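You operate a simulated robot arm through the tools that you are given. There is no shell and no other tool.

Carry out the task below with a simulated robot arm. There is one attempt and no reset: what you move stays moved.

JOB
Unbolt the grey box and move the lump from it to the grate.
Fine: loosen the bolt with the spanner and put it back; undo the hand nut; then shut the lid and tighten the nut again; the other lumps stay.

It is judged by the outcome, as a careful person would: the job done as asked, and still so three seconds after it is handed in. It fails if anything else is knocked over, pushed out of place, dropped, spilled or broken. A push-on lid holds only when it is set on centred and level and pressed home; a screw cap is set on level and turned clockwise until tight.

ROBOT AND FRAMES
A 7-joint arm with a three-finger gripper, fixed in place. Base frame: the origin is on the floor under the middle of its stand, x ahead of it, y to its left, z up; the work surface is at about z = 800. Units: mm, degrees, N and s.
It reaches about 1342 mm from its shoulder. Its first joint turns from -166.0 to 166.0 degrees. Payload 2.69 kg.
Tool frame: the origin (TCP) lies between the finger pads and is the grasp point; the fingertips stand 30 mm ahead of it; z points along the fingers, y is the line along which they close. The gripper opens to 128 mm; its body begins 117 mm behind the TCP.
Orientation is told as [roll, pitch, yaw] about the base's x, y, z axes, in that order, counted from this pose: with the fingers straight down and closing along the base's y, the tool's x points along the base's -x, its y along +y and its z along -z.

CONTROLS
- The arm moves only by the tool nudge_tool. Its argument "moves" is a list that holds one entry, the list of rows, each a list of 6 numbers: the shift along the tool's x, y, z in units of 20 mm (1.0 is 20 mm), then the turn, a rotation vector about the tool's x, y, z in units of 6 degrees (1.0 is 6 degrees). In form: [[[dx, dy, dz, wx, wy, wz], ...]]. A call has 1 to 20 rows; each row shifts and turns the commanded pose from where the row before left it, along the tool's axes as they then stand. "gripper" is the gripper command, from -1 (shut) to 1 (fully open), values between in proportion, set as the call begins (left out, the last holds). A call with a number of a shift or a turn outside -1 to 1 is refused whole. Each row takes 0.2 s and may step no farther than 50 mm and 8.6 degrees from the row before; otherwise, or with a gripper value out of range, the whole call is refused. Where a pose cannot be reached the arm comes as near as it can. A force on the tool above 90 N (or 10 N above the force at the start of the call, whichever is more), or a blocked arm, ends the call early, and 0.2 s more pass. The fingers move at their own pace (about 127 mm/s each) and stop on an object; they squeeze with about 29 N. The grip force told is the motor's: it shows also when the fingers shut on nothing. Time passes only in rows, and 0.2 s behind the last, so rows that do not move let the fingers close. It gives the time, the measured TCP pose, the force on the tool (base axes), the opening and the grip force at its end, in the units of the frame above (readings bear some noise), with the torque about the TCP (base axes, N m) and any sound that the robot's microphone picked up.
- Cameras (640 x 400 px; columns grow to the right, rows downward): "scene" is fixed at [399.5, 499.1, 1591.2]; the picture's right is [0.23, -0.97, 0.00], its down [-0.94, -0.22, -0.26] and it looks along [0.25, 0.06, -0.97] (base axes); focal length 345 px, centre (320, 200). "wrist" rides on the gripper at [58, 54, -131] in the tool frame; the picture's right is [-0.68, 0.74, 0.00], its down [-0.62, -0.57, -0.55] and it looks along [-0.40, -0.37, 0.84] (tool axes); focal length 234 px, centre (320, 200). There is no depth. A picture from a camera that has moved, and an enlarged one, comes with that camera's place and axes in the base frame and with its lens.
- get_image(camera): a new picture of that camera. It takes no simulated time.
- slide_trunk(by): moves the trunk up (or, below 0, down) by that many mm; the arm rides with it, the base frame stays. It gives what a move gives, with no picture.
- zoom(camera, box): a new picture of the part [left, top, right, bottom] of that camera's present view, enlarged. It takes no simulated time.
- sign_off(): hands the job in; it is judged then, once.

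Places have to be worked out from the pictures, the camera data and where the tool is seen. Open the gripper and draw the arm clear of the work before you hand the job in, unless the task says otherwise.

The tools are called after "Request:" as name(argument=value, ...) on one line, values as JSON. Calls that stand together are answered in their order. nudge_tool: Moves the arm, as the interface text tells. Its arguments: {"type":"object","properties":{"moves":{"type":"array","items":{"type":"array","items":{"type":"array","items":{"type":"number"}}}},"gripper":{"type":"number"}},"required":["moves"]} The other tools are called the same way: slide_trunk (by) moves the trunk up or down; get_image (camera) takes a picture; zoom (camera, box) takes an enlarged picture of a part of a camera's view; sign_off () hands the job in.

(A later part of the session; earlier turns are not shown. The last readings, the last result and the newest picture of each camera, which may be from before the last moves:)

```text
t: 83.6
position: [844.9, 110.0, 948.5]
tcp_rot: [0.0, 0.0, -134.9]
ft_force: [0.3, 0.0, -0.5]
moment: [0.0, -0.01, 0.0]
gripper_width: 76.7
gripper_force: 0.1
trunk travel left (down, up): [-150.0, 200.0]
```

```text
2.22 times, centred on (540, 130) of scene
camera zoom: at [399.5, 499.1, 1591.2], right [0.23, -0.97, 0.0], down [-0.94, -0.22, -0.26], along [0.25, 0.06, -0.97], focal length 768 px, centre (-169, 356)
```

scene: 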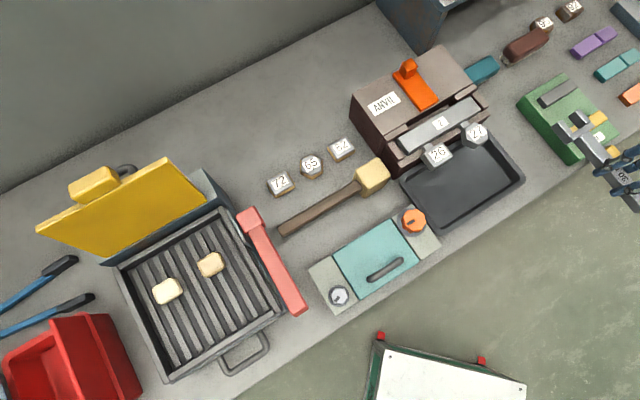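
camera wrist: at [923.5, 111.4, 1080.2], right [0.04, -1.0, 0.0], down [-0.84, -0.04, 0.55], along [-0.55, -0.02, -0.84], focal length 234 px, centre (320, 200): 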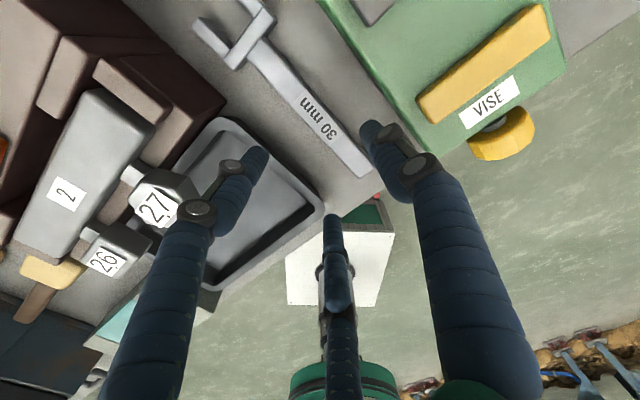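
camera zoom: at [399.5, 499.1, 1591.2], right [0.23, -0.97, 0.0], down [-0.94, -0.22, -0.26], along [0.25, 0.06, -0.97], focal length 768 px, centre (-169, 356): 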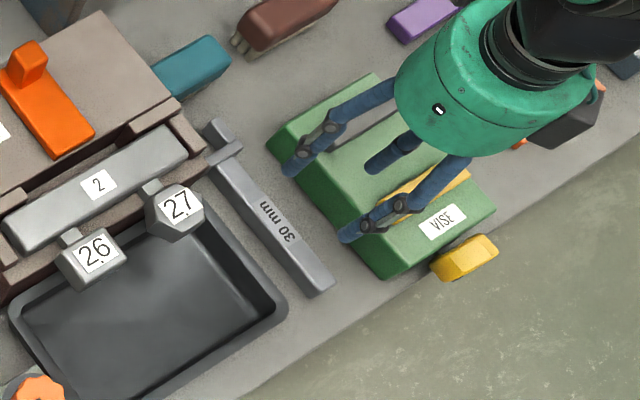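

Spanner is lying flat at home. Now turning the hand back 180° (yaw −135 → +45) for the other grasp.

Request:
nudge_tool(moves=[[[0, 0, -0.8, 0, 0, 0], [0, 0, 0, 0, 0, -1], [0, 0, 0, 0, 0, -1], [0, 0, 0, 0, 0, -1], [0, 0, 0, 0, 0, -1], [0, 0, 0, 0, 0, -1], [0, 0, 0, 0, 0, -1], [0, 0, 0, 0, 0, -1], [0, 0, 0, 0, 0, -1], [0, 0, 0, 0, 0, -1], [0, 0, 0, 0, 0, -1], [0, 0, 0, 0, 0, -1], [0, 0, 0, 0, 0, -1], [0, 0, 0, 0, 0, -1], [0, 0, 0, 0, 0, -1], [0, 0, 0, 0, 0, -1]]])

Request:
nudge_tool(moves=[[[0, 0, 0, 0, 0, -1], [0, 0, 0, 0, 0, -1], [0, 0, 0, 0, 0, -1], [0, 0, 0, 0, 0, -1], [0, 0, 0, 0, 0, -1], [0, 0, 0, 0, 0, -1], [0, 0, 0, 0, 0, -1], [0, 0, 0, 0, 0, -1], [0, 0, 0, 0, 0, -1], [0, 0, 0, 0, 0, -1], [0, 0, 0, 0, 0, -1], [0, 0, 0, 0, 0, -1], [0, 0, 0, 0, 0, -1], [0, 0, 0, 0, 0, -1], [0, 0, 0, 0, 0, -1], [0, 0, 0, 0, 0, 0]]])

Request:
get_image(camera="wrist")

Request:
zoom(camera="wrist", box=[220, 40, 420, 220])

```text
t: 87.0
position: [844.6, 107.3, 964.3]
tcp_rot: [-0.2, -0.1, -44.9]
ft_force: [-0.8, -0.7, -0.1]
moment: [-0.01, -0.03, 0.0]
gripper_width: 76.9
gripper_force: 0.1
trunk travel left (down, up): [-150.0, 200.0]
```

```text
t: 90.4
position: [845.1, 108.2, 964.6]
tcp_rot: [0.0, 0.0, 45.0]
ft_force: [-0.2, -0.7, -0.6]
moment: [0.0, 0.03, -0.02]
gripper_width: 76.7
gripper_force: 0.0
trunk travel left (down, up): [-150.0, 200.0]
```

```text
taken
camera wrist: at [765.8, 103.4, 1095.7], right [-0.04, 1.0, 0.0], down [0.83, 0.04, 0.55], along [0.55, 0.02, -0.84], focal length 234 px, centre (320, 200)
```

wrist: 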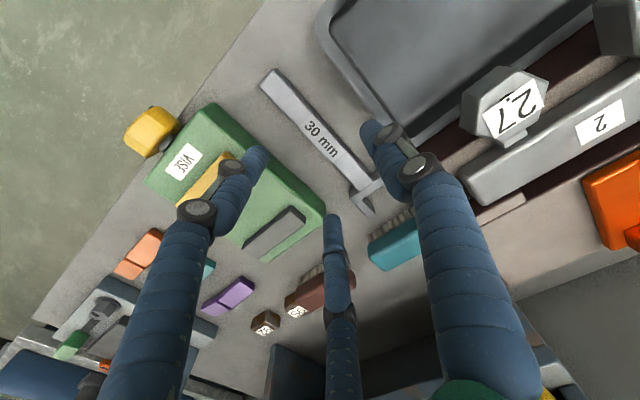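

```text
2.22 times, centred on (320, 130) of wrist
camera zoom: at [765.8, 103.4, 1095.7], right [-0.04, 1.0, 0.0], down [0.83, 0.04, 0.55], along [0.55, 0.02, -0.84], focal length 520 px, centre (320, 356)
```

zoom: 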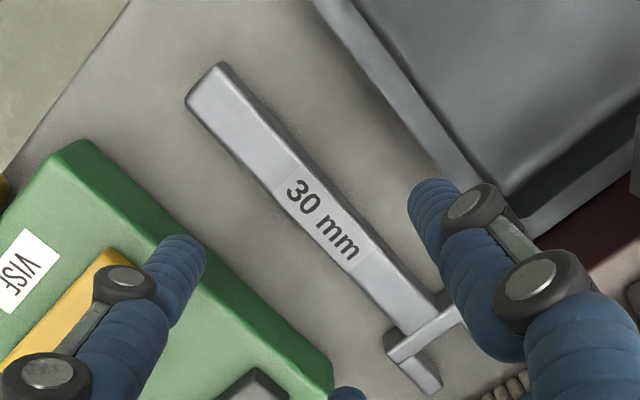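

Spanner is at u≈527 with its end at v≈600, as before. Moving over the grasp point (u≈533.5, v≈690) and descending.

Request:
nudge_tool(moves=[[[-0.795, -0.62, 0, 0, 0, 0], [0, 0, 0.95, 0, 0, 0], [0, 0, 0.95, 0, 0, 0], [0, 0, 0.95, 0, 0, 0], [0, 0, 0.95, 0, 0, 0], [0, 0, 0.95, 0, 0, 0], [0, 0, 0.95, 0, 0, 0], [0, 0, 0.75, 0, 0, 0], [0, 0, 0.25, 0, 0, 0], [0, 0, 0, 0, 0, 0]]])

Request:
get_image(camera="wrist")

```text
t: 92.6
position: [865.1, 110.2, 831.5]
tcp_rot: [0.0, 0.1, 45.0]
ft_force: [0.3, 0.3, 0.8]
moment: [-0.02, 0.02, 0.0]
gripper_width: 77.0
gripper_force: 0.1
trunk travel left (down, up): [-150.0, 200.0]
```

```text
taken
camera wrist: at [785.4, 106.6, 962.2], right [-0.04, 1.0, 0.0], down [0.83, 0.04, 0.55], along [0.55, 0.02, -0.84], focal length 234 px, centre (320, 200)
```

wrist: 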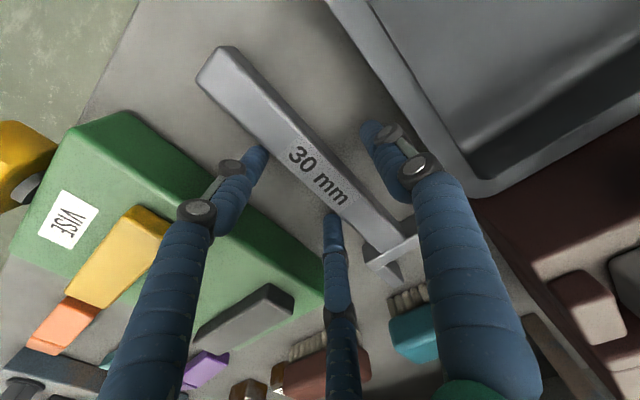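

Fingers straddle the bar. Lowering 1 mm more, closing, then lifting slowly.

Request:
nudge_tool(moves=[[[0, 0, 0.06, 0, 0, 0], [0, 0, 0, 0, 0, 0], [0, 0, 0, 0, 0, 0], [0, 0, 0, 0, 0, 0], [0, 0, 0, 0, 0, 0]]], gripper=-1)

Request:
nudge_tool(moves=[[[0, 0, -0.1, 0, 0, 0], [0, 0, -0.1, 0, 0, 0], [0, 0, -0.2, 0, 0, 0], [0, 0, -0.4, 0, 0, 0], [0, 0, -0.6, 0, 0, 0], [0, 0, -0.6, 0, 0, 0], [0, 0, -0.6, 0, 0, 0], [0, 0, 0, 0, 0, 0]]])

Request:
get_image(camera="wrist")

Request:
zoom(camera="wrist", box=[180, 40, 420, 260])

```text
t: 93.8
position: [866.0, 110.7, 829.1]
tcp_rot: [-0.1, 0.0, 45.0]
ft_force: [2.3, 2.7, 8.2]
moment: [0.21, 0.09, -0.08]
gripper_width: 38.6
gripper_force: 29.1
trunk travel left (down, up): [-150.0, 200.0]
```

```text
t: 95.6
position: [866.5, 109.9, 880.9]
tcp_rot: [0.0, -0.1, 44.9]
ft_force: [-0.4, -0.2, -3.5]
moment: [-0.05, 0.04, 0.01]
gripper_width: 38.6
gripper_force: 29.3
trunk travel left (down, up): [-150.0, 200.0]
```

```text
taken
camera wrist: at [786.2, 105.8, 1012.6], right [-0.04, 1.0, 0.0], down [0.84, 0.04, 0.55], along [0.55, 0.02, -0.84], focal length 234 px, centre (320, 200)
```

wrist: 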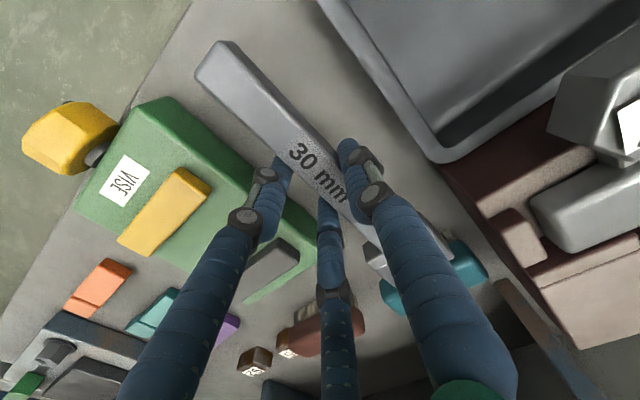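

```text
1.82 times, centred on (300, 150) of wrist
camera zoom: at [786.2, 105.8, 1012.6], right [-0.04, 1.0, 0.0], down [0.84, 0.04, 0.55], along [0.55, 0.02, -0.84], focal length 426 px, centre (356, 291)
```

zoom: 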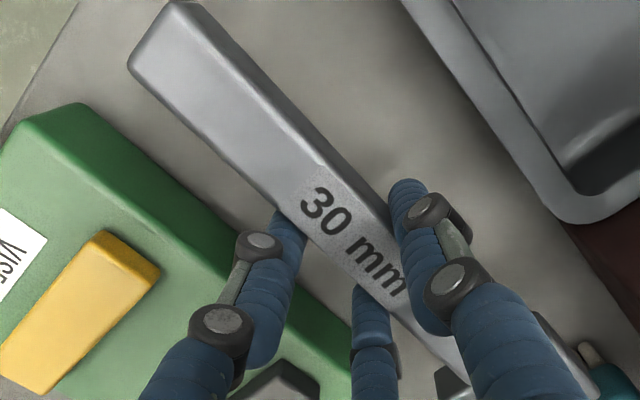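

Firmly held. Lifting and traversing again to the front of the bolt with this hand orientation (no joint-limit problem on this side).

Request:
nudge_tool(moves=[[[0, 0, -0.9, 0, 0, 0], [0, 0, -1, 0, 0, 0], [0, 0, -1, 0, 0, 0], [0, 0, -1, 0, 0, 0], [0, 0, -0.9, 0, 0, 0], [0.5, 0, 0, 0, 0, 0], [1, 0, 0, 0, 0, 0], [1, 0, 0, 0, 0, 0], [1, 0, 0, 0, 0, 0], [1, 0, 0, 0, 0, 0], [1, 0, 0, 0, 0, 0], [1, 0, 0, 0, 0, 0], [1, 0, 0, 0, 0, 0], [1, 0, 0, 0, 0, 0], [1, 0, 0, 0, 0, 0], [0.5, 0, 0, 0, 0, 0]]])

Request:
nudge_tool(moves=[[[0, 0.5, 0, 0, 0, 0], [0, 1, 0, 0, 0, 0], [0, 1, 0, 0, 0, 0], [0, 1, 0, 0, 0, 0], [0, 1, 0, 0, 0, 0], [0, 1, 0, 0, 0, 0], [0, 1, 0, 0, 0, 0], [0, 1, 0, 0, 0, 0], [0, 1, 0, 0, 0, 0], [0, 1, 0, 0, 0, 0], [0, 1, 0, 0, 0, 0], [0, 1, 0, 0, 0, 0], [0, 1, 0, 0, 0, 0], [0, 1, 0, 0, 0, 0], [0, 1, 0, 0, 0, 0], [0, 1, 0, 0, 0, 0], [0, 1, 0, 0, 0, 0], [0, 1, 0, 0, 0, 0], [0, 1, 0, 0, 0, 0], [0, 0.5, 0, 0, 0, 0]]])

Request:
get_image(camera="scene")

```text
t: 99.0
position: [722.7, -31.9, 975.5]
tcp_rot: [0.1, -0.1, 44.9]
ft_force: [-0.5, -0.1, -3.3]
moment: [-0.07, 0.0, -0.03]
gripper_width: 38.7
gripper_force: 29.3
trunk travel left (down, up): [-150.0, 200.0]
```

```text
t: 103.2
position: [454.8, 237.6, 978.3]
tcp_rot: [0.0, 0.1, 45.0]
ft_force: [-0.5, 0.9, -3.1]
moment: [-0.07, 0.02, -0.01]
gripper_width: 38.7
gripper_force: 28.7
trunk travel left (down, up): [-150.0, 200.0]
```

```text
taken
```

scene: 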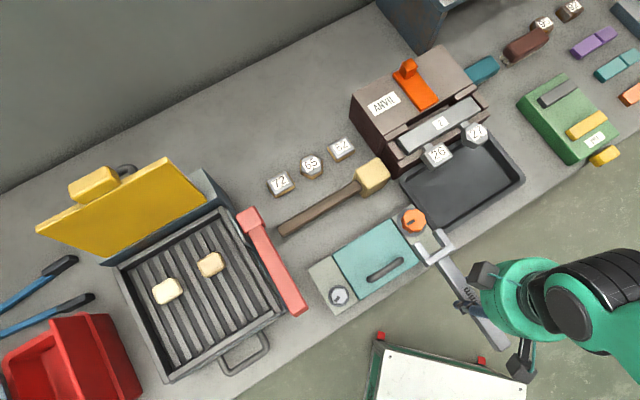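

Continuing left to the standoff before the bolt, with yaw 37°.

Request:
nudge_tool(moves=[[[0.151, 0.964, 0, 0, 0, 0], [0.151, 0.964, 0, 0, 0, 0], [0.151, 0.964, 0, 0, 0, 0], [0.151, 0.964, 0, 0, 0, 0], [0.151, 0.964, 0, 0, 0, 0], [0.151, 0.964, 0, 0, 0, 0], [0.151, 0.964, 0, 0, 0, 0], [0.151, 0.964, 0, 0, 0, 0], [0.151, 0.964, 0, 0, 0, 0], [0.151, 0.964, 0, 0, 0, 0], [0.151, 0.964, 0, 0, 0, 0], [0, 0, 0, 0, 0, 0.667], [0, 0, 0, 0, 0, 0.667], [0, 0, 0, 0, 0, 0]]])

Request:
get_image(camera="scene")

```text
t: 106.2
position: [281.4, 365.1, 977.3]
tcp_rot: [0.0, 0.0, 37.0]
ft_force: [-0.4, 0.7, -2.8]
moment: [-0.04, 0.03, 0.01]
gripper_width: 38.8
gripper_force: 29.1
trunk travel left (down, up): [-150.0, 200.0]
```

```text
taken
```

scene: 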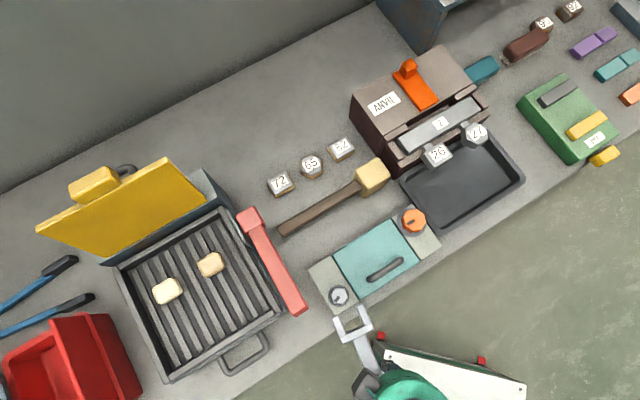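

Reached. Lowering to bolt-head height (TCP z≈899) and checking alignment.

Request:
nudge_tool(moves=[[[0, 0, 0.9, 0, 0, 0], [0, 0, 0.9, 0, 0, 0], [0, 0, 0.9, 0, 0, 0], [0, 0, 0.7, 0, 0, 0], [0, 0, 0.5, 0, 0, 0], [0, 0, 0, 0, 0, 0]]])

Request:
zoom(camera="scene", box=[320, 275, 384, 325])

Request:
zoom(camera="scene", box=[230, 200, 430, 400])

```text
t: 107.6
position: [279.6, 363.7, 898.7]
tcp_rot: [0.0, 0.0, 36.9]
ft_force: [-0.6, 0.8, -2.1]
moment: [-0.11, 0.01, -0.02]
gripper_width: 38.7
gripper_force: 29.4
trunk travel left (down, up): [-150.0, 200.0]
```

```text
8.00 times, centred on (352, 300) of scene
camera zoom: at [399.5, 499.1, 1591.2], right [0.23, -0.97, 0.0], down [-0.94, -0.22, -0.26], along [0.25, 0.06, -0.97], focal length 2763 px, centre (64, -600)
```

zoom: 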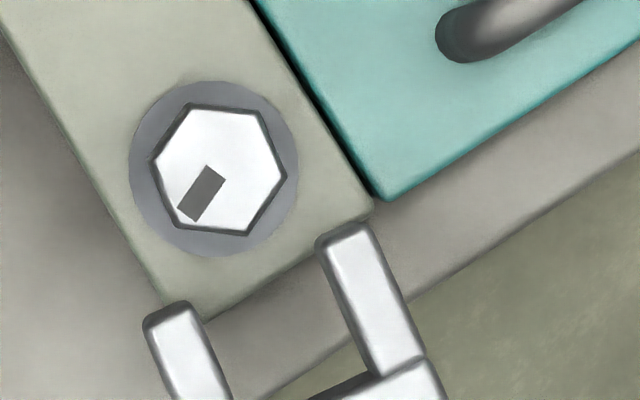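

```text
2.00 times, centred on (330, 300) of scene
camera zoom: at [399.5, 499.1, 1591.2], right [0.23, -0.97, 0.0], down [-0.94, -0.22, -0.26], along [0.25, 0.06, -0.97], focal length 691 px, centre (300, 0)
```

zoom: 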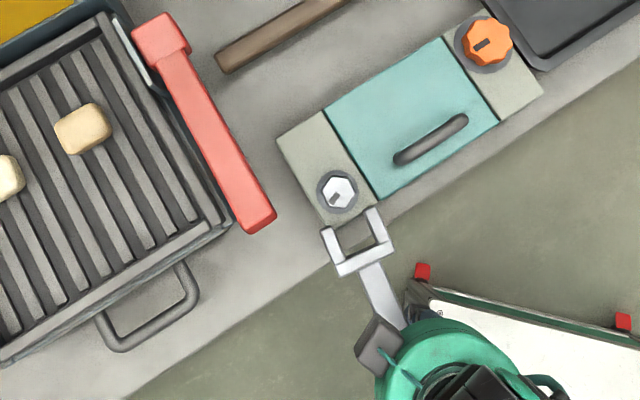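

Jaw axis is ~4° off the flats (within the play) and 1.5 mm to the left. Shifting right and advancing partway.

Request:
nudge_tool(moves=[[[0, -0.073, 0, 0, 0, 0], [-0.4, 0, 0, 0, 0, 0], [-0.4, 0, 0, 0, 0, 0], [-0.3, 0, 0, 0, 0, 0], [0, 0, 0, 0, 0, 0]]])

Request:
zoom(camera="scene", box=[320, 275, 384, 325])

```text
t: 108.8
position: [299.7, 376.4, 900.0]
tcp_rot: [-0.1, 0.0, 37.0]
ft_force: [0.0, -0.3, -3.0]
moment: [-0.05, 0.08, -0.02]
gripper_width: 38.6
gripper_force: 28.6
trunk travel left (down, up): [-150.0, 200.0]
```

```text
8.00 times, centred on (352, 300) of scene
camera zoom: at [399.5, 499.1, 1591.2], right [0.23, -0.97, 0.0], down [-0.94, -0.22, -0.26], along [0.25, 0.06, -0.97], focal length 2763 px, centre (64, -600)
```

zoom: 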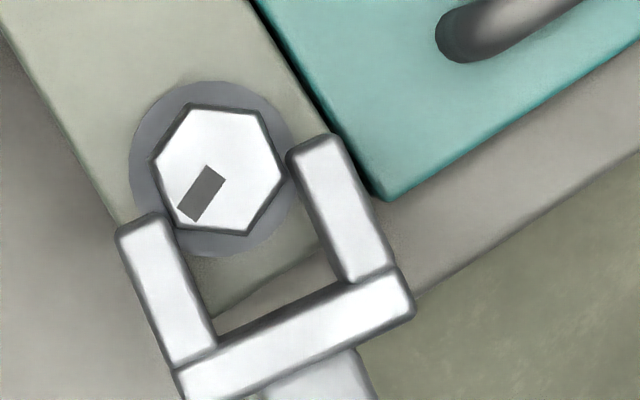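

Straddling evenly. Advancing the last ~19 mm.

Request:
nudge_tool(moves=[[[-0.3, 0, 0, 0, 0, 0], [-0.3, 0, 0, 0, 0, 0], [-0.3, 0, 0, 0, 0, 0], [0, 0, 0, 0, 0, 0]]])

Request:
zoom(camera="scene", box=[320, 275, 384, 325])

```text
t: 109.8
position: [315.9, 386.4, 900.1]
tcp_rot: [-0.1, 0.0, 37.0]
ft_force: [0.1, 0.4, -3.0]
moment: [-0.08, 0.05, -0.03]
gripper_width: 38.5
gripper_force: 29.0
trunk travel left (down, up): [-150.0, 200.0]
```

```text
8.00 times, centred on (352, 300) of scene
camera zoom: at [399.5, 499.1, 1591.2], right [0.23, -0.97, 0.0], down [-0.94, -0.22, -0.26], along [0.25, 0.06, -0.97], focal length 2763 px, centre (64, -600)
```

zoom: 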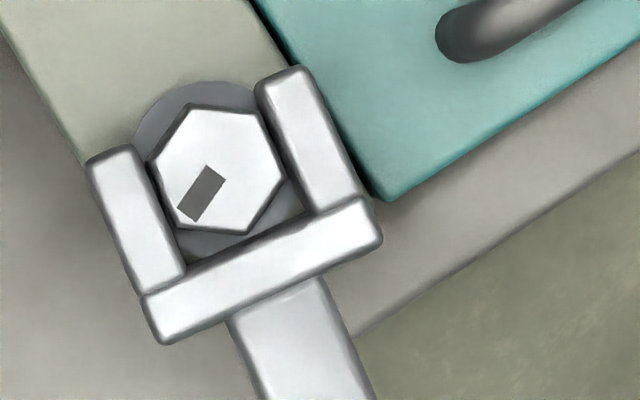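

Seated. Now swinging counter-clockwise: first 30° (19° of which is play).

Request:
nudge_tool(moves=[[[-0.055, -0.495, 0, 0, 0, -0.833], [-0.055, -0.495, 0, 0, 0, -0.833], [-0.055, -0.495, 0, 0, 0, -0.833], [-0.055, -0.495, 0, 0, 0, -0.833], [-0.055, -0.495, 0, 0, 0, -0.833], [-0.055, -0.495, 0, 0, 0, -0.833], [0, 0, 0, 0, 0, 0]]])

Request:
zoom(camera="scene", box=[320, 275, 384, 325])

```text
t: 111.4
position: [365.1, 352.0, 900.5]
tcp_rot: [0.0, 0.0, 67.1]
ft_force: [-3.6, 0.4, -3.6]
moment: [-0.07, 0.22, 0.2]
gripper_width: 38.7
gripper_force: 28.9
trunk travel left (down, up): [-150.0, 200.0]
```

```text
8.00 times, centred on (352, 300) of scene
camera zoom: at [399.5, 499.1, 1591.2], right [0.23, -0.97, 0.0], down [-0.94, -0.22, -0.26], along [0.25, 0.06, -0.97], focal length 2763 px, centre (64, -600)
```

zoom: 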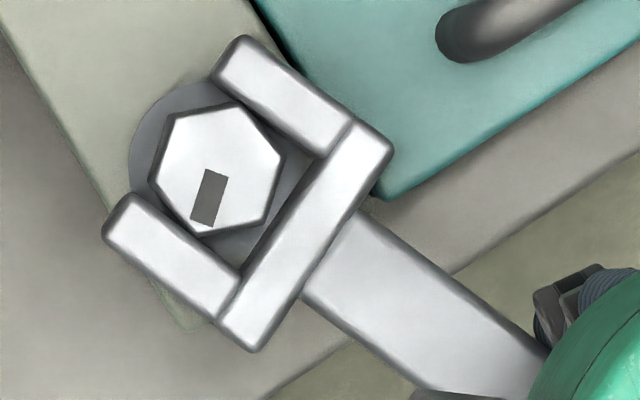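

The bolt is following now (≈36° total). Continuing the stroke another 34°, stopping short of the lid handle.

Request:
nudge_tool(moves=[[[-0.053, -0.481, 0, 0, 0, -0.81], [-0.053, -0.481, 0, 0, 0, -0.81], [-0.053, -0.481, 0, 0, 0, -0.81], [-0.053, -0.481, 0, 0, 0, -0.81], [0, 0, 0, 0, 0, 0]]])

Request:
zoom(camera="scene", box=[320, 265, 400, 325])

```text
t: 112.6
position: [401.8, 346.8, 899.9]
tcp_rot: [0.0, 0.0, 86.5]
ft_force: [3.3, -24.8, 0.2]
moment: [-0.17, -0.06, -0.69]
gripper_width: 39.0
gripper_force: 28.9
trunk travel left (down, up): [-150.0, 200.0]
```

```text
6.67 times, centred on (360, 295) of scene
camera zoom: at [399.5, 499.1, 1591.2], right [0.23, -0.97, 0.0], down [-0.94, -0.22, -0.26], along [0.25, 0.06, -0.97], focal length 2302 px, centre (53, -433)
```

zoom: 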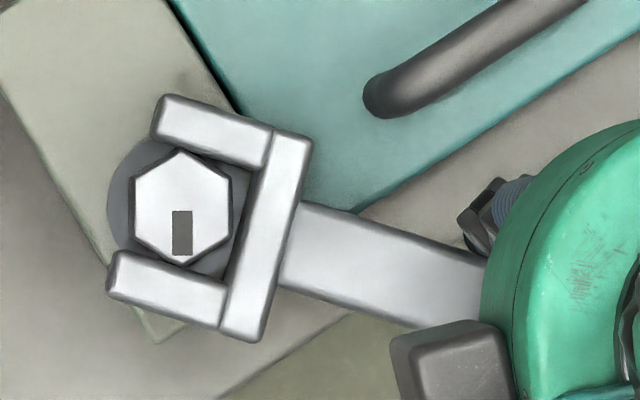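

Bolt at ≈52° total; the crossbar is pressing on the hex (25 N), so I'll ease back 2 mm and continue 15° more.

Request:
nudge_tool(moves=[[[0.12, 0, 0, 0, 0, 0], [-0.04, -0.52, 0, 0, 0, -0.862], [-0.04, -0.52, 0, 0, 0, -0.862], [-0.04, -0.52, 0, 0, 0, -0.862], [0, 0, 0, 0, 0, 0]]])

Request:
zoom(camera="scene", box=[320, 255, 416, 325])

```text
t: 113.8
position: [429.4, 347.0, 897.2]
tcp_rot: [0.2, 0.2, 102.0]
ft_force: [-60.0, 8.0, -9.1]
moment: [-0.36, 1.29, -0.58]
gripper_width: 49.5
gripper_force: 28.6
trunk travel left (down, up): [-150.0, 200.0]
```

```text
5.71 times, centred on (368, 290) of scene
camera zoom: at [399.5, 499.1, 1591.2], right [0.23, -0.97, 0.0], down [-0.94, -0.22, -0.26], along [0.25, 0.06, -0.97], focal length 1974 px, centre (46, -314)
```

zoom: 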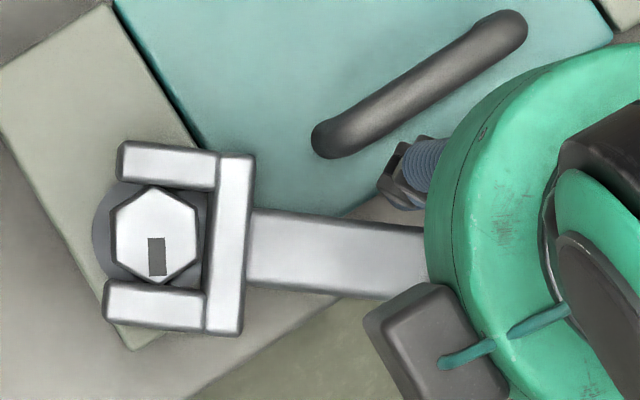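

Force jumped to 60 N and the grip was forced wider: the bolt stopped at about 55°. I'll back off a few degrees right away and examine.

Request:
nudge_tool(moves=[[[0.04, 0.5, 0, 0, 0, 0.833], [0.04, 0.5, 0, 0, 0, 0.833], [0, 0, 0, 0, 0, 0]]])

Request:
zoom(camera="scene", box=[320, 275, 384, 325])

Request:
get_image(camera="wrist")

```text
t: 114.6
position: [412.4, 344.2, 901.1]
tcp_rot: [-0.2, -0.2, 92.0]
ft_force: [-4.2, -14.1, 3.0]
moment: [0.2, 0.31, 0.25]
gripper_width: 38.5
gripper_force: 28.7
trunk travel left (down, up): [-150.0, 200.0]
```

```text
8.00 times, centred on (352, 300) of scene
camera zoom: at [399.5, 499.1, 1591.2], right [0.23, -0.97, 0.0], down [-0.94, -0.22, -0.26], along [0.25, 0.06, -0.97], focal length 2763 px, centre (64, -600)
```

zoom: 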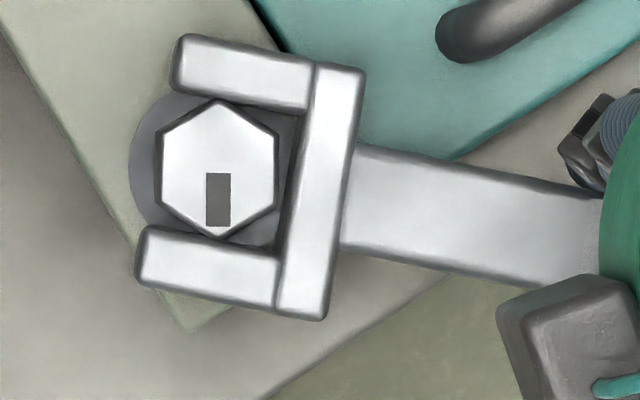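

```text
taken
camera wrist: at [360.9, 283.5, 1031.6], right [-0.76, 0.65, 0.0], down [0.54, 0.63, 0.55], along [0.36, 0.42, -0.83], focal length 234 px, centre (320, 200)
```

wrist: 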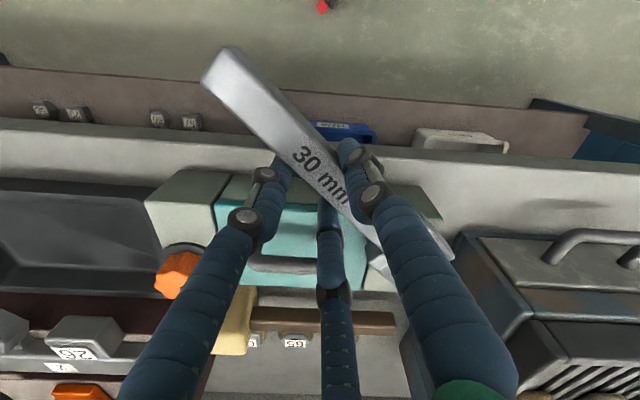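

The bolt now stands ~55–60° from its start and refuses to go further even at 7 N·m, so it appears to be fully loosened at its stop. I'll rotate back within the play, lift off, and return the spanner home.

Request:
nudge_tool(moves=[[[0.05, 0.505, 0, 0, 0, 0.833], [0.05, 0.505, 0, 0, 0, 0.833], [0.01, 0.505, 0, 0, 0, 0.833], [0, 0, 0, 0, 0, 0]]])

Request:
zoom(camera="scene", box=[320, 275, 384, 325])

```text
t: 115.6
position: [383.9, 346.3, 900.1]
tcp_rot: [-0.3, -0.2, 76.9]
ft_force: [-5.0, 23.7, 7.7]
moment: [1.6, 0.26, 0.5]
gripper_width: 38.7
gripper_force: 29.0
trunk travel left (down, up): [-150.0, 200.0]
```

```text
8.00 times, centred on (352, 300) of scene
camera zoom: at [399.5, 499.1, 1591.2], right [0.23, -0.97, 0.0], down [-0.94, -0.22, -0.26], along [0.25, 0.06, -0.97], focal length 2763 px, centre (64, -600)
```

zoom: 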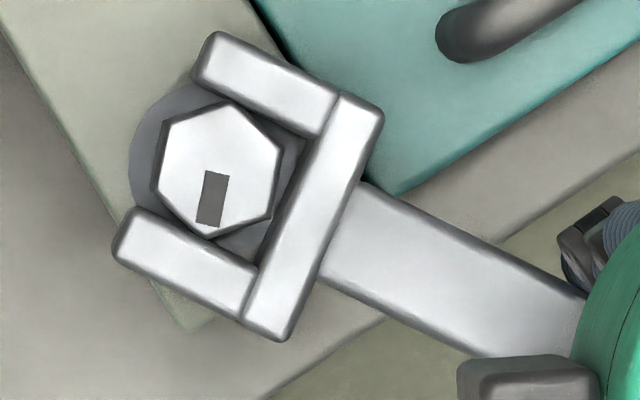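

The retreat dragged the bolt back several degrees. I'll nudge in slightly, rotate counter-clockwise again to its stop, then lift straight off instead.

Request:
nudge_tool(moves=[[[-0.08, 0, 0, 0, 0, 0], [-0.05, -0.505, 0, 0, 0, -0.833], [-0.045, -0.505, 0, 0, 0, -0.833], [-0.045, -0.4, 0, 0, 0, -0.667], [0, 0, 0, 0, 0, 0]]])

Request:
zoom(camera="scene", box=[320, 275, 384, 325])

```text
t: 116.8
position: [410.7, 344.4, 899.2]
tcp_rot: [0.1, 0.1, 91.0]
ft_force: [-4.9, 22.6, 1.3]
moment: [0.91, 0.24, -0.76]
gripper_width: 38.9
gripper_force: 29.5
trunk travel left (down, up): [-150.0, 200.0]
```

```text
8.00 times, centred on (352, 300) of scene
camera zoom: at [399.5, 499.1, 1591.2], right [0.23, -0.97, 0.0], down [-0.94, -0.22, -0.26], along [0.25, 0.06, -0.97], focal length 2763 px, centre (64, -600)
```

zoom: 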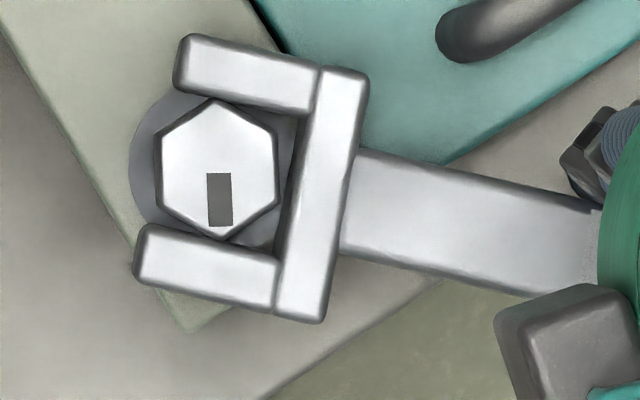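

Bolt mark is back at its stop. Easing in 2 mm to relieve the pull, then checking forces before lifting straight up.

Request:
nudge_tool(moves=[[[-0.1, 0, 0, 0, 0, 0], [0, 0, 0, 0, 0, 0]]])

```text
t: 117.4
position: [409.9, 344.4, 897.9]
tcp_rot: [0.1, 0.1, 90.9]
ft_force: [0.7, -10.0, 8.0]
moment: [1.01, 0.04, -0.99]
gripper_width: 38.8
gripper_force: 29.1
trunk travel left (down, up): [-150.0, 200.0]
```

Small residual loads; relaxing 2° and lifting straight up.

Request:
nudge_tool(moves=[[[0.03, 0.17, 0, 0, 0, 0.3], [0, 0, 0, 0, 0, 0], [0, 0, -0.15, 0, 0, 0], [0, 0, -0.25, 0, 0, 0], [0, 0, -0.4, 0, 0, 0], [0, 0, -0.6, 0, 0, 0], [0, 0, -0.6, 0, 0, 0], [0, 0, 0, 0, 0, 0]]])

Request:
zoom(camera="scene", box=[320, 275, 384, 325])

```text
t: 119.2
position: [408.4, 345.4, 939.7]
tcp_rot: [-0.1, -0.1, 89.2]
ft_force: [-3.6, 6.8, -6.3]
moment: [-0.14, 0.11, -0.29]
gripper_width: 39.0
gripper_force: 29.3
trunk travel left (down, up): [-150.0, 200.0]
```

```text
8.00 times, centred on (352, 300) of scene
camera zoom: at [399.5, 499.1, 1591.2], right [0.23, -0.97, 0.0], down [-0.94, -0.22, -0.26], along [0.25, 0.06, -0.97], focal length 2763 px, centre (64, -600)
```

zoom: 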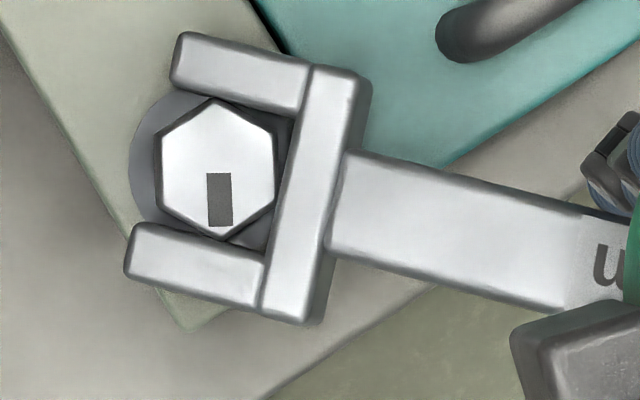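

Let me check whether the spanner actually came up – viewing from the wrist camera and a wider scene view.

Request:
get_image(camera="wrist")

Request:
zoom(camera="scene", box=[310, 220, 470, 340])

Request:
zoom(camera="wrist", box=[200, 100, 480, 320])

```text
taken
camera wrist: at [352.2, 287.8, 1070.9], right [-0.73, 0.69, 0.0], down [0.57, 0.61, 0.55], along [0.38, 0.4, -0.83], focal length 234 px, centre (320, 200)
```

wrist: 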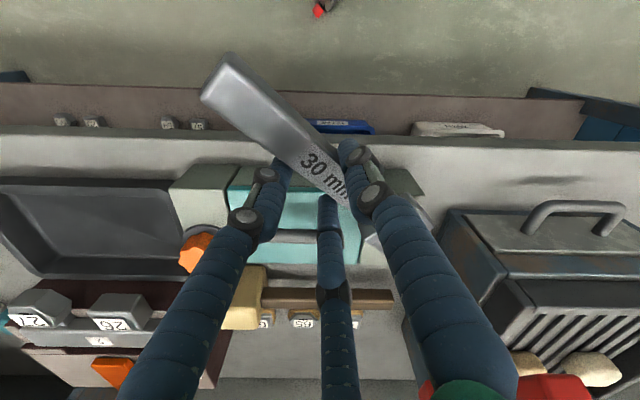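

```text
3.33 times, centred on (390, 280) of scene
camera zoom: at [399.5, 499.1, 1591.2], right [0.23, -0.97, 0.0], down [-0.94, -0.22, -0.26], along [0.25, 0.06, -0.97], focal length 1151 px, centre (87, -67)
```

zoom: 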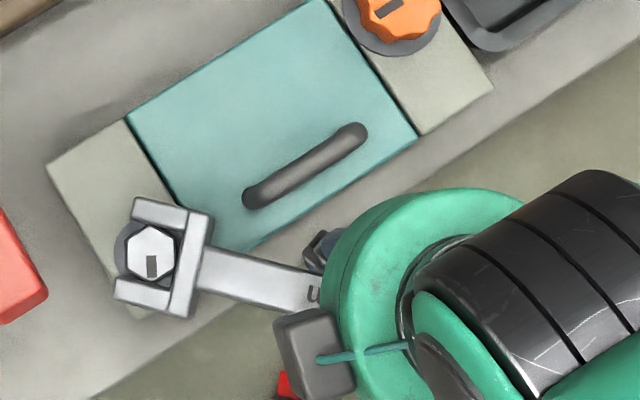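

```text
1.82 times, centred on (340, 210) of wrist
camera zoom: at [352.2, 287.8, 1070.9], right [-0.73, 0.69, 0.0], down [0.57, 0.61, 0.55], along [0.38, 0.4, -0.83], focal length 426 px, centre (284, 182)
```

zoom: 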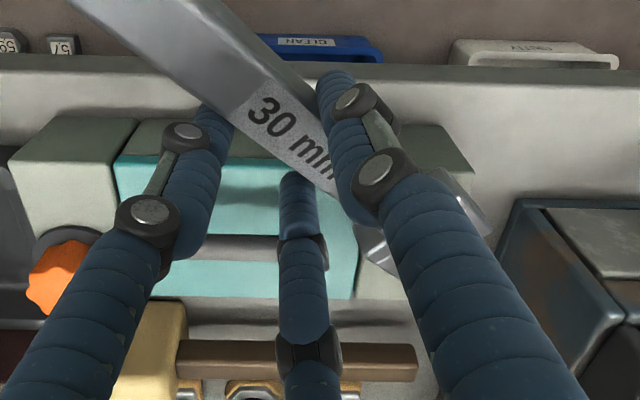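

The jaws are still jammed on the hex and the spanner has pitched in the grip. Lowering back down to level it, then I'll free it by rotating clockwise within the play without axial pull.

Request:
nudge_tool(moves=[[[0, 0, 0.5, 0, 0, 0], [0, 0, 0.5, 0, 0, 0], [0, 0, 0.5, 0, 0, 0], [0, 0, 0.4, 0, 0, 0], [0, 0, 0.1, 0, 0, 0], [0, 0, 0, 0, 0, 0]]])

Request:
zoom(camera="scene", box=[320, 275, 384, 325])

Request:
get_image(camera="wrist")

```text
t: 120.6
position: [406.8, 344.8, 899.9]
tcp_rot: [-0.1, 0.0, 89.2]
ft_force: [-4.0, 10.1, 7.2]
moment: [1.24, 0.23, -0.23]
gripper_width: 38.5
gripper_force: 29.3
trunk travel left (down, up): [-150.0, 200.0]
```

```text
8.00 times, centred on (352, 300) of scene
camera zoom: at [399.5, 499.1, 1591.2], right [0.23, -0.97, 0.0], down [-0.94, -0.22, -0.26], along [0.25, 0.06, -0.97], focal length 2763 px, centre (64, -600)
```

zoom: 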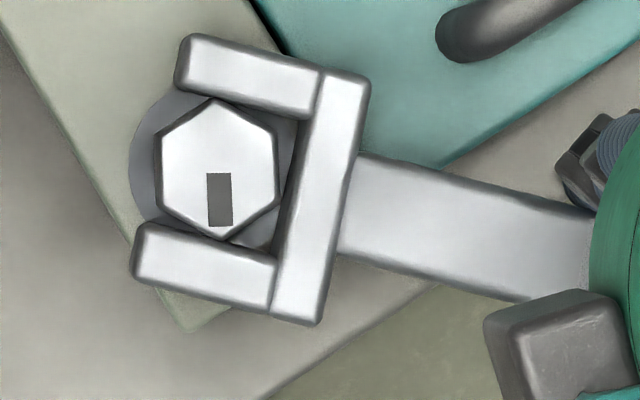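

```text
taken
camera wrist: at [352.3, 286.7, 1030.3], right [-0.73, 0.69, 0.0], down [0.57, 0.61, 0.55], along [0.38, 0.4, -0.84], focal length 234 px, centre (320, 200)
```

wrist: 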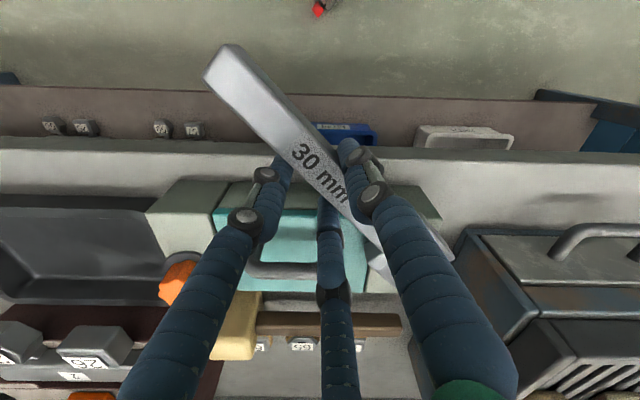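

Level again. Easing in slightly and rotating 6° clockwise to see whether the hex releases.

Request:
nudge_tool(moves=[[[-0.04, 0, -0.05, 0, 0, 0], [0.0, 0.306, 0, 0, 0, 0.5], [0.0, 0.306, 0, 0, 0, 0.5], [0, 0, 0, 0, 0, 0]]])

Request:
zoom(camera="scene", box=[320, 275, 384, 325])

```text
t: 121.6
position: [396.1, 344.3, 900.4]
tcp_rot: [0.0, 0.1, 83.1]
ft_force: [0.2, 0.0, -2.6]
moment: [-0.09, 0.0, -0.04]
gripper_width: 38.7
gripper_force: 29.1
trunk travel left (down, up): [-150.0, 200.0]
```

```text
8.00 times, centred on (352, 300) of scene
camera zoom: at [399.5, 499.1, 1591.2], right [0.23, -0.97, 0.0], down [-0.94, -0.22, -0.26], along [0.25, 0.06, -0.97], focal length 2763 px, centre (64, -600)
```

zoom: 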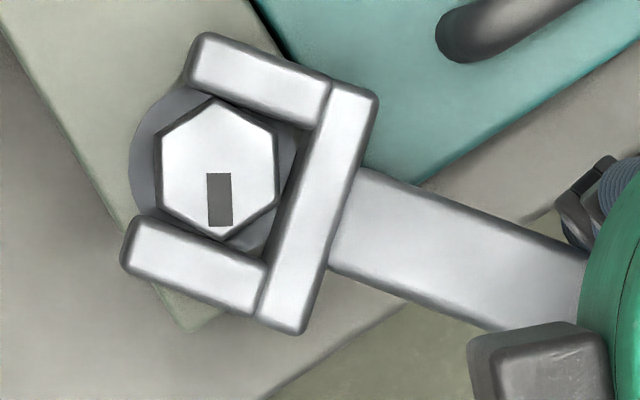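

Released: forces are zero and the bolt stays at its loosened position. Lifting the spanner straight up now.

Request:
nudge_tool(moves=[[[0, 0, -0.2, 0, 0, 0], [0, 0, -0.4, 0, 0, 0], [0, 0, -0.6, 0, 0, 0], [0, 0, -0.8, 0, 0, 0], [0, 0, -0.9, 0, 0, 0], [0, 0, -0.9, 0, 0, 0], [0, 0, 0, 0, 0, 0]]])

Request:
get_image(camera="scene")

Request:
zoom(camera="scene", box=[310, 220, 470, 340])

```text
t: 123.2
position: [396.6, 344.1, 976.9]
tcp_rot: [0.1, 0.1, 83.2]
ft_force: [-0.7, 0.1, -2.5]
moment: [-0.08, -0.03, 0.01]
gripper_width: 38.8
gripper_force: 29.0
trunk travel left (down, up): [-150.0, 200.0]
```

```text
taken
```

scene: 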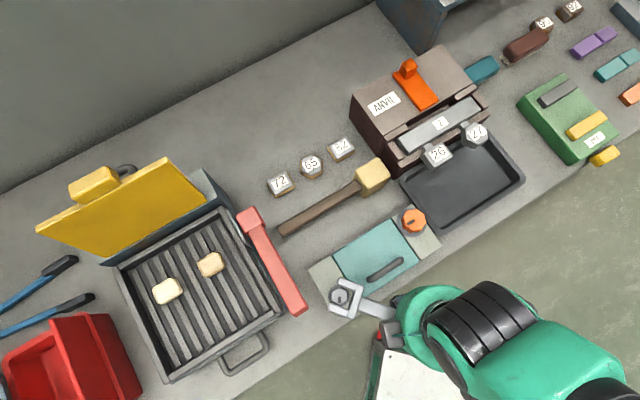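

```text
3.33 times, centred on (390, 280) of scene
camera zoom: at [399.5, 499.1, 1591.2], right [0.23, -0.97, 0.0], down [-0.94, -0.22, -0.26], along [0.25, 0.06, -0.97], focal length 1151 px, centre (87, -67)
```

zoom: 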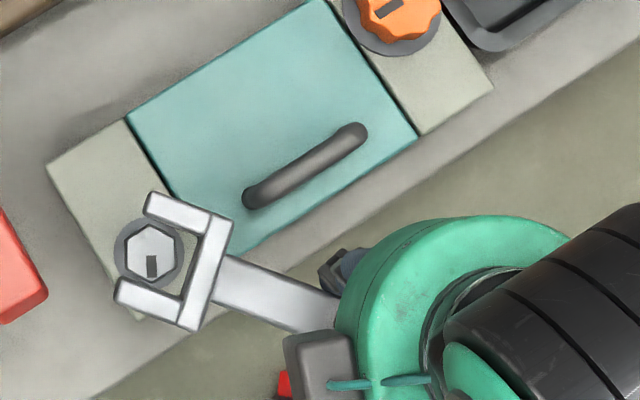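

Spanner is free and in hand. Carrying it back right to the home spot and turning to yaw 45°.

Request:
nudge_tool(moves=[[[0.45, -0.5, 0, 0, 0, 0], [0.85, -0.953, 0, 0, 0, 0], [0.85, -0.953, 0, 0, 0, 0], [0.85, -0.953, 0, 0, 0, 0], [0.85, -0.953, 0, 0, 0, 0], [0.85, -0.953, 0, 0, 0, 0], [0.85, -0.953, 0, 0, 0, 0], [0.85, -0.953, 0, 0, 0, 0], [0.85, -0.953, 0, 0, 0, 0], [0.85, -0.953, 0, 0, 0, 0], [0.85, -0.953, 0, 0, 0, 0], [0.85, -0.953, 0, 0, 0, 0], [0.85, -0.953, 0, 0, 0, 0], [0.85, -0.953, 0, 0, 0, 0], [0.85, -0.953, 0, 0, 0, 0], [0.85, -0.953, 0, 0, 0, 0], [0.85, -0.953, 0, 0, 0, 0], [0.85, -0.953, 0, 0, 0, 0], [0.85, -0.953, 0, 0, 0, 0], [0.75, -0.9, 0, 0, 0, 0]]])

Request:
nudge_tool(moves=[[[0, 0, 0, 0, 0, 0.91], [0, 0, 0, 0, 0, 0.91], [0, 0, 0, 0, 0, 0.91], [0, 0, 0, 0, 0, 0.91], [0, 0, 0, 0, 0, 0.91], [0, 0, 0, 0, 0, 0.91], [0, 0, 0, 0, 0, 0.91], [0, 0, 0, 0, 0, 0]]])

Request:
get_image(camera="wrist")

Request:
zoom(camera="wrist", box=[180, 20, 420, 260])

```text
t: 127.4
position: [726.6, -27.2, 974.8]
tcp_rot: [-0.1, 0.0, 83.2]
ft_force: [-0.3, -1.1, -3.5]
moment: [-0.11, -0.08, -0.02]
gripper_width: 38.8
gripper_force: 28.4
trunk travel left (down, up): [-150.0, 200.0]
```

```text
t: 129.2
position: [726.4, -25.6, 976.3]
tcp_rot: [0.1, 0.0, 45.0]
ft_force: [-0.9, -0.6, -2.7]
moment: [-0.02, 0.03, 0.02]
gripper_width: 38.3
gripper_force: 28.6
trunk travel left (down, up): [-150.0, 200.0]
```

```text
taken
camera wrist: at [646.0, -30.1, 1107.7], right [-0.04, 1.0, 0.0], down [0.84, 0.03, 0.55], along [0.55, 0.02, -0.84], focal length 234 px, centre (320, 200)
```

wrist: 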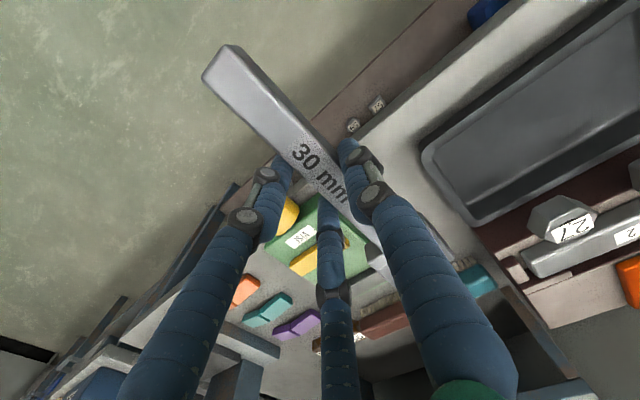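

```text
1.67 times, centred on (300, 140) of wrist
camera zoom: at [646.0, -30.1, 1107.7], right [-0.04, 1.0, 0.0], down [0.84, 0.03, 0.55], along [0.55, 0.02, -0.84], focal length 390 px, centre (353, 300)
```

zoom: 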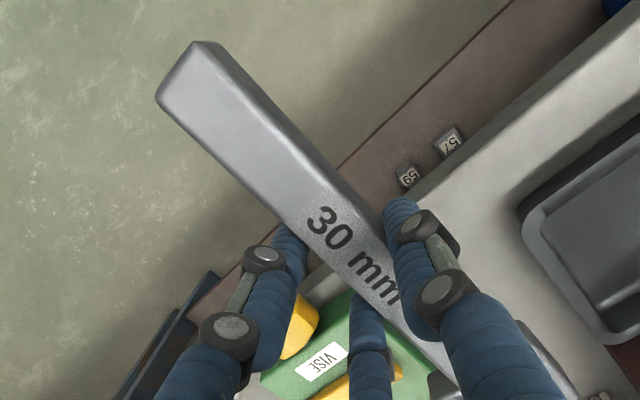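

The spanner slid ~6 mm toward the jaws in the grip, so home is now v≈685 for this hold. Moving in over it and lowering.

Request:
nudge_tool(moves=[[[-0.465, -0.12, 0, 0, 0, 0], [-1, 0, 0, 0, 0, 0], [-1, 0, 0, 0, 0, 0], [-1, 0, 0, 0, 0, 0], [-1, 0, 0, 0, 0, 0], [-1, 0, 0, 0, 0, 0], [-1, 0, 0, 0, 0, 0], [-1, 0, 0, 0, 0, 0], [-1, 0, 0, 0, 0, 0], [-1, 0, 0, 0, 0, 0], [0, 0, 0, 0, 0, 0]]])

Request:
nudge_tool(moves=[[[0, 0, 0.8, 0, 0, 0], [0, 0, 1, 0, 0, 0], [0, 0, 1, 0, 0, 0], [0, 0, 1, 0, 0, 0], [0, 0, 1, 0, 0, 0], [0, 0, 0, 0, 0, 0]]])

Request:
zoom(camera="scene", box=[440, 40, 640, 220])

Request:
get_image(camera="wrist")

```text
t: 131.6
position: [860.0, 106.9, 975.3]
tcp_rot: [-0.1, 0.1, 44.9]
ft_force: [0.9, 0.8, -3.3]
moment: [-0.1, 0.04, 0.02]
gripper_width: 38.6
gripper_force: 29.3
trunk travel left (down, up): [-150.0, 200.0]
```

```text
t: 133.0
position: [861.2, 106.4, 880.6]
tcp_rot: [0.0, 0.1, 45.0]
ft_force: [0.4, -0.2, -2.7]
moment: [-0.08, 0.06, 0.01]
gripper_width: 38.8
gripper_force: 29.0
trunk travel left (down, up): [-150.0, 200.0]
```

```text
2.22 times, centred on (540, 130) of scene
camera zoom: at [399.5, 499.1, 1591.2], right [0.23, -0.97, 0.0], down [-0.94, -0.22, -0.26], along [0.25, 0.06, -0.97], focal length 768 px, centre (-169, 356)
```

zoom: 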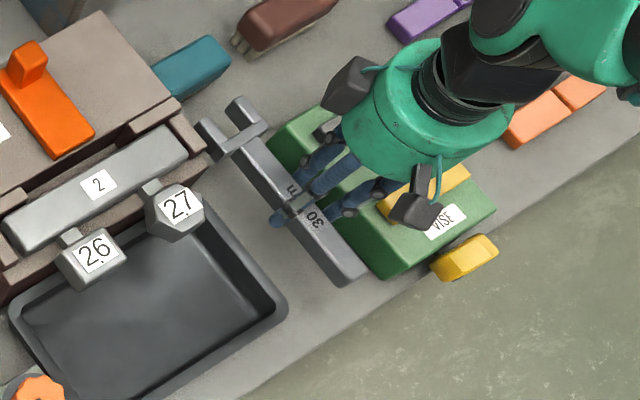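

```text
taken
camera wrist: at [781.9, 102.0, 1010.7], right [-0.04, 1.0, 0.0], down [0.84, 0.03, 0.55], along [0.55, 0.02, -0.84], focal length 234 px, centre (320, 200)
```

wrist: 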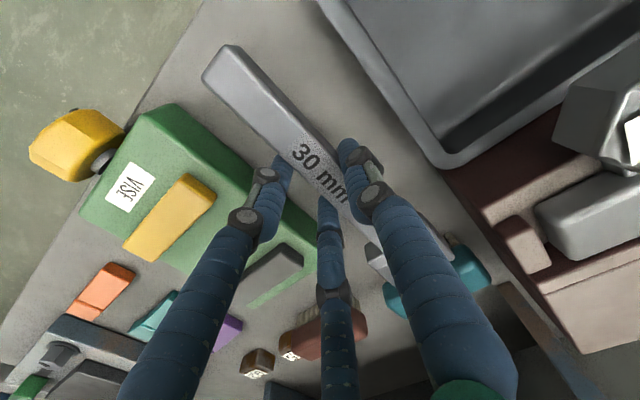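

Position matches the original. Lowering gently to the bench.

Request:
nudge_tool(moves=[[[0, 0, 0.8, 0, 0, 0], [0, 0, 0.7, 0, 0, 0], [0, 0, 0.5, 0, 0, 0], [0, 0, 0.2, 0, 0, 0], [0, 0, 0.1, 0, 0, 0], [0, 0, 0, 0, 0, 0]]])

```text
t: 134.4
position: [862.3, 107.0, 834.9]
tcp_rot: [-0.1, -0.1, 44.9]
ft_force: [-0.5, 1.1, 1.2]
moment: [-0.25, 0.35, -0.1]
gripper_width: 38.6
gripper_force: 29.2
trunk travel left (down, up): [-150.0, 200.0]
```

Just touching. Down 1.5 mm more, then open and lift away.

Request:
nudge_tool(moves=[[[0, 0, 0.08, 0, 0, 0], [0, 0, 0, 0, 0, 0]]])

Request:
nudge_tool(moves=[[[0, 0, 0, 0, 0, 0], [0, 0, 0, 0, 0, 0], [0, 0, -0.4, 0, 0, 0], [0, 0, -0.9, 0, 0, 0], [0, 0, -0.9, 0, 0, 0], [0, 0, -0.9, 0, 0, 0], [0, 0, -0.9, 0, 0, 0], [0, 0, -0.9, 0, 0, 0], [0, 0, -0.9, 0, 0, 0], [0, 0, 0, 0, 0, 0]]], gripper=0.2)

Request:
zoom(camera="scene", box=[440, 40, 640, 220])

Request:
get_image(camera="wrist")

```text
t: 135.0
position: [862.2, 107.2, 833.4]
tcp_rot: [-0.1, -0.1, 44.9]
ft_force: [0.4, -1.1, 9.4]
moment: [-0.73, 0.99, 0.1]
gripper_width: 38.7
gripper_force: 28.8
trunk travel left (down, up): [-150.0, 200.0]
```

```text
t: 137.2
position: [860.0, 106.5, 950.4]
tcp_rot: [-0.1, 0.0, 44.9]
ft_force: [-0.5, -0.6, 0.4]
moment: [-0.01, -0.04, -0.02]
gripper_width: 76.8
gripper_force: 0.1
trunk travel left (down, up): [-150.0, 200.0]
```

```text
2.22 times, centred on (540, 130) of scene
camera zoom: at [399.5, 499.1, 1591.2], right [0.23, -0.97, 0.0], down [-0.94, -0.22, -0.26], along [0.25, 0.06, -0.97], focal length 768 px, centre (-169, 356)
```

zoom: 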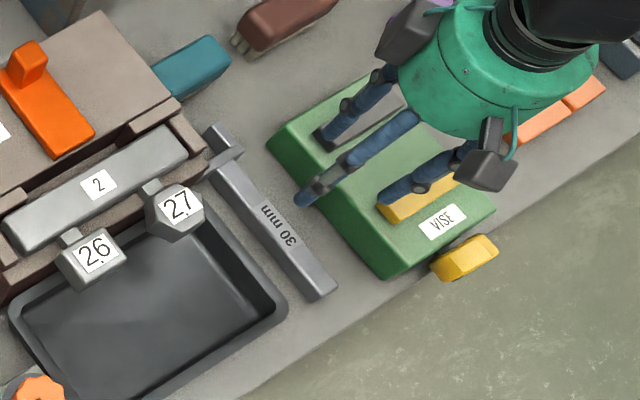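

```text
taken
camera wrist: at [780.4, 102.7, 1080.3], right [-0.04, 1.0, 0.0], down [0.84, 0.03, 0.55], along [0.55, 0.02, -0.84], focal length 234 px, centre (320, 200)
```

wrist: 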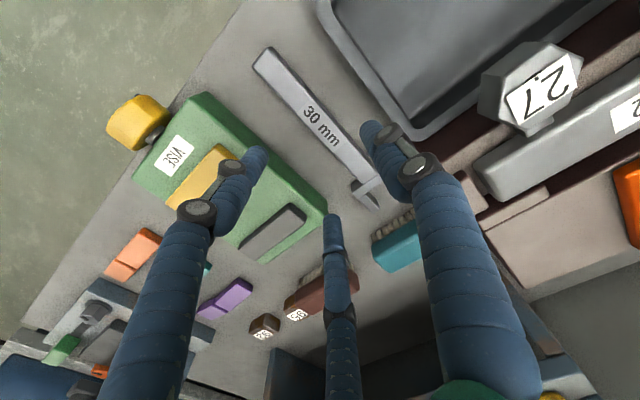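

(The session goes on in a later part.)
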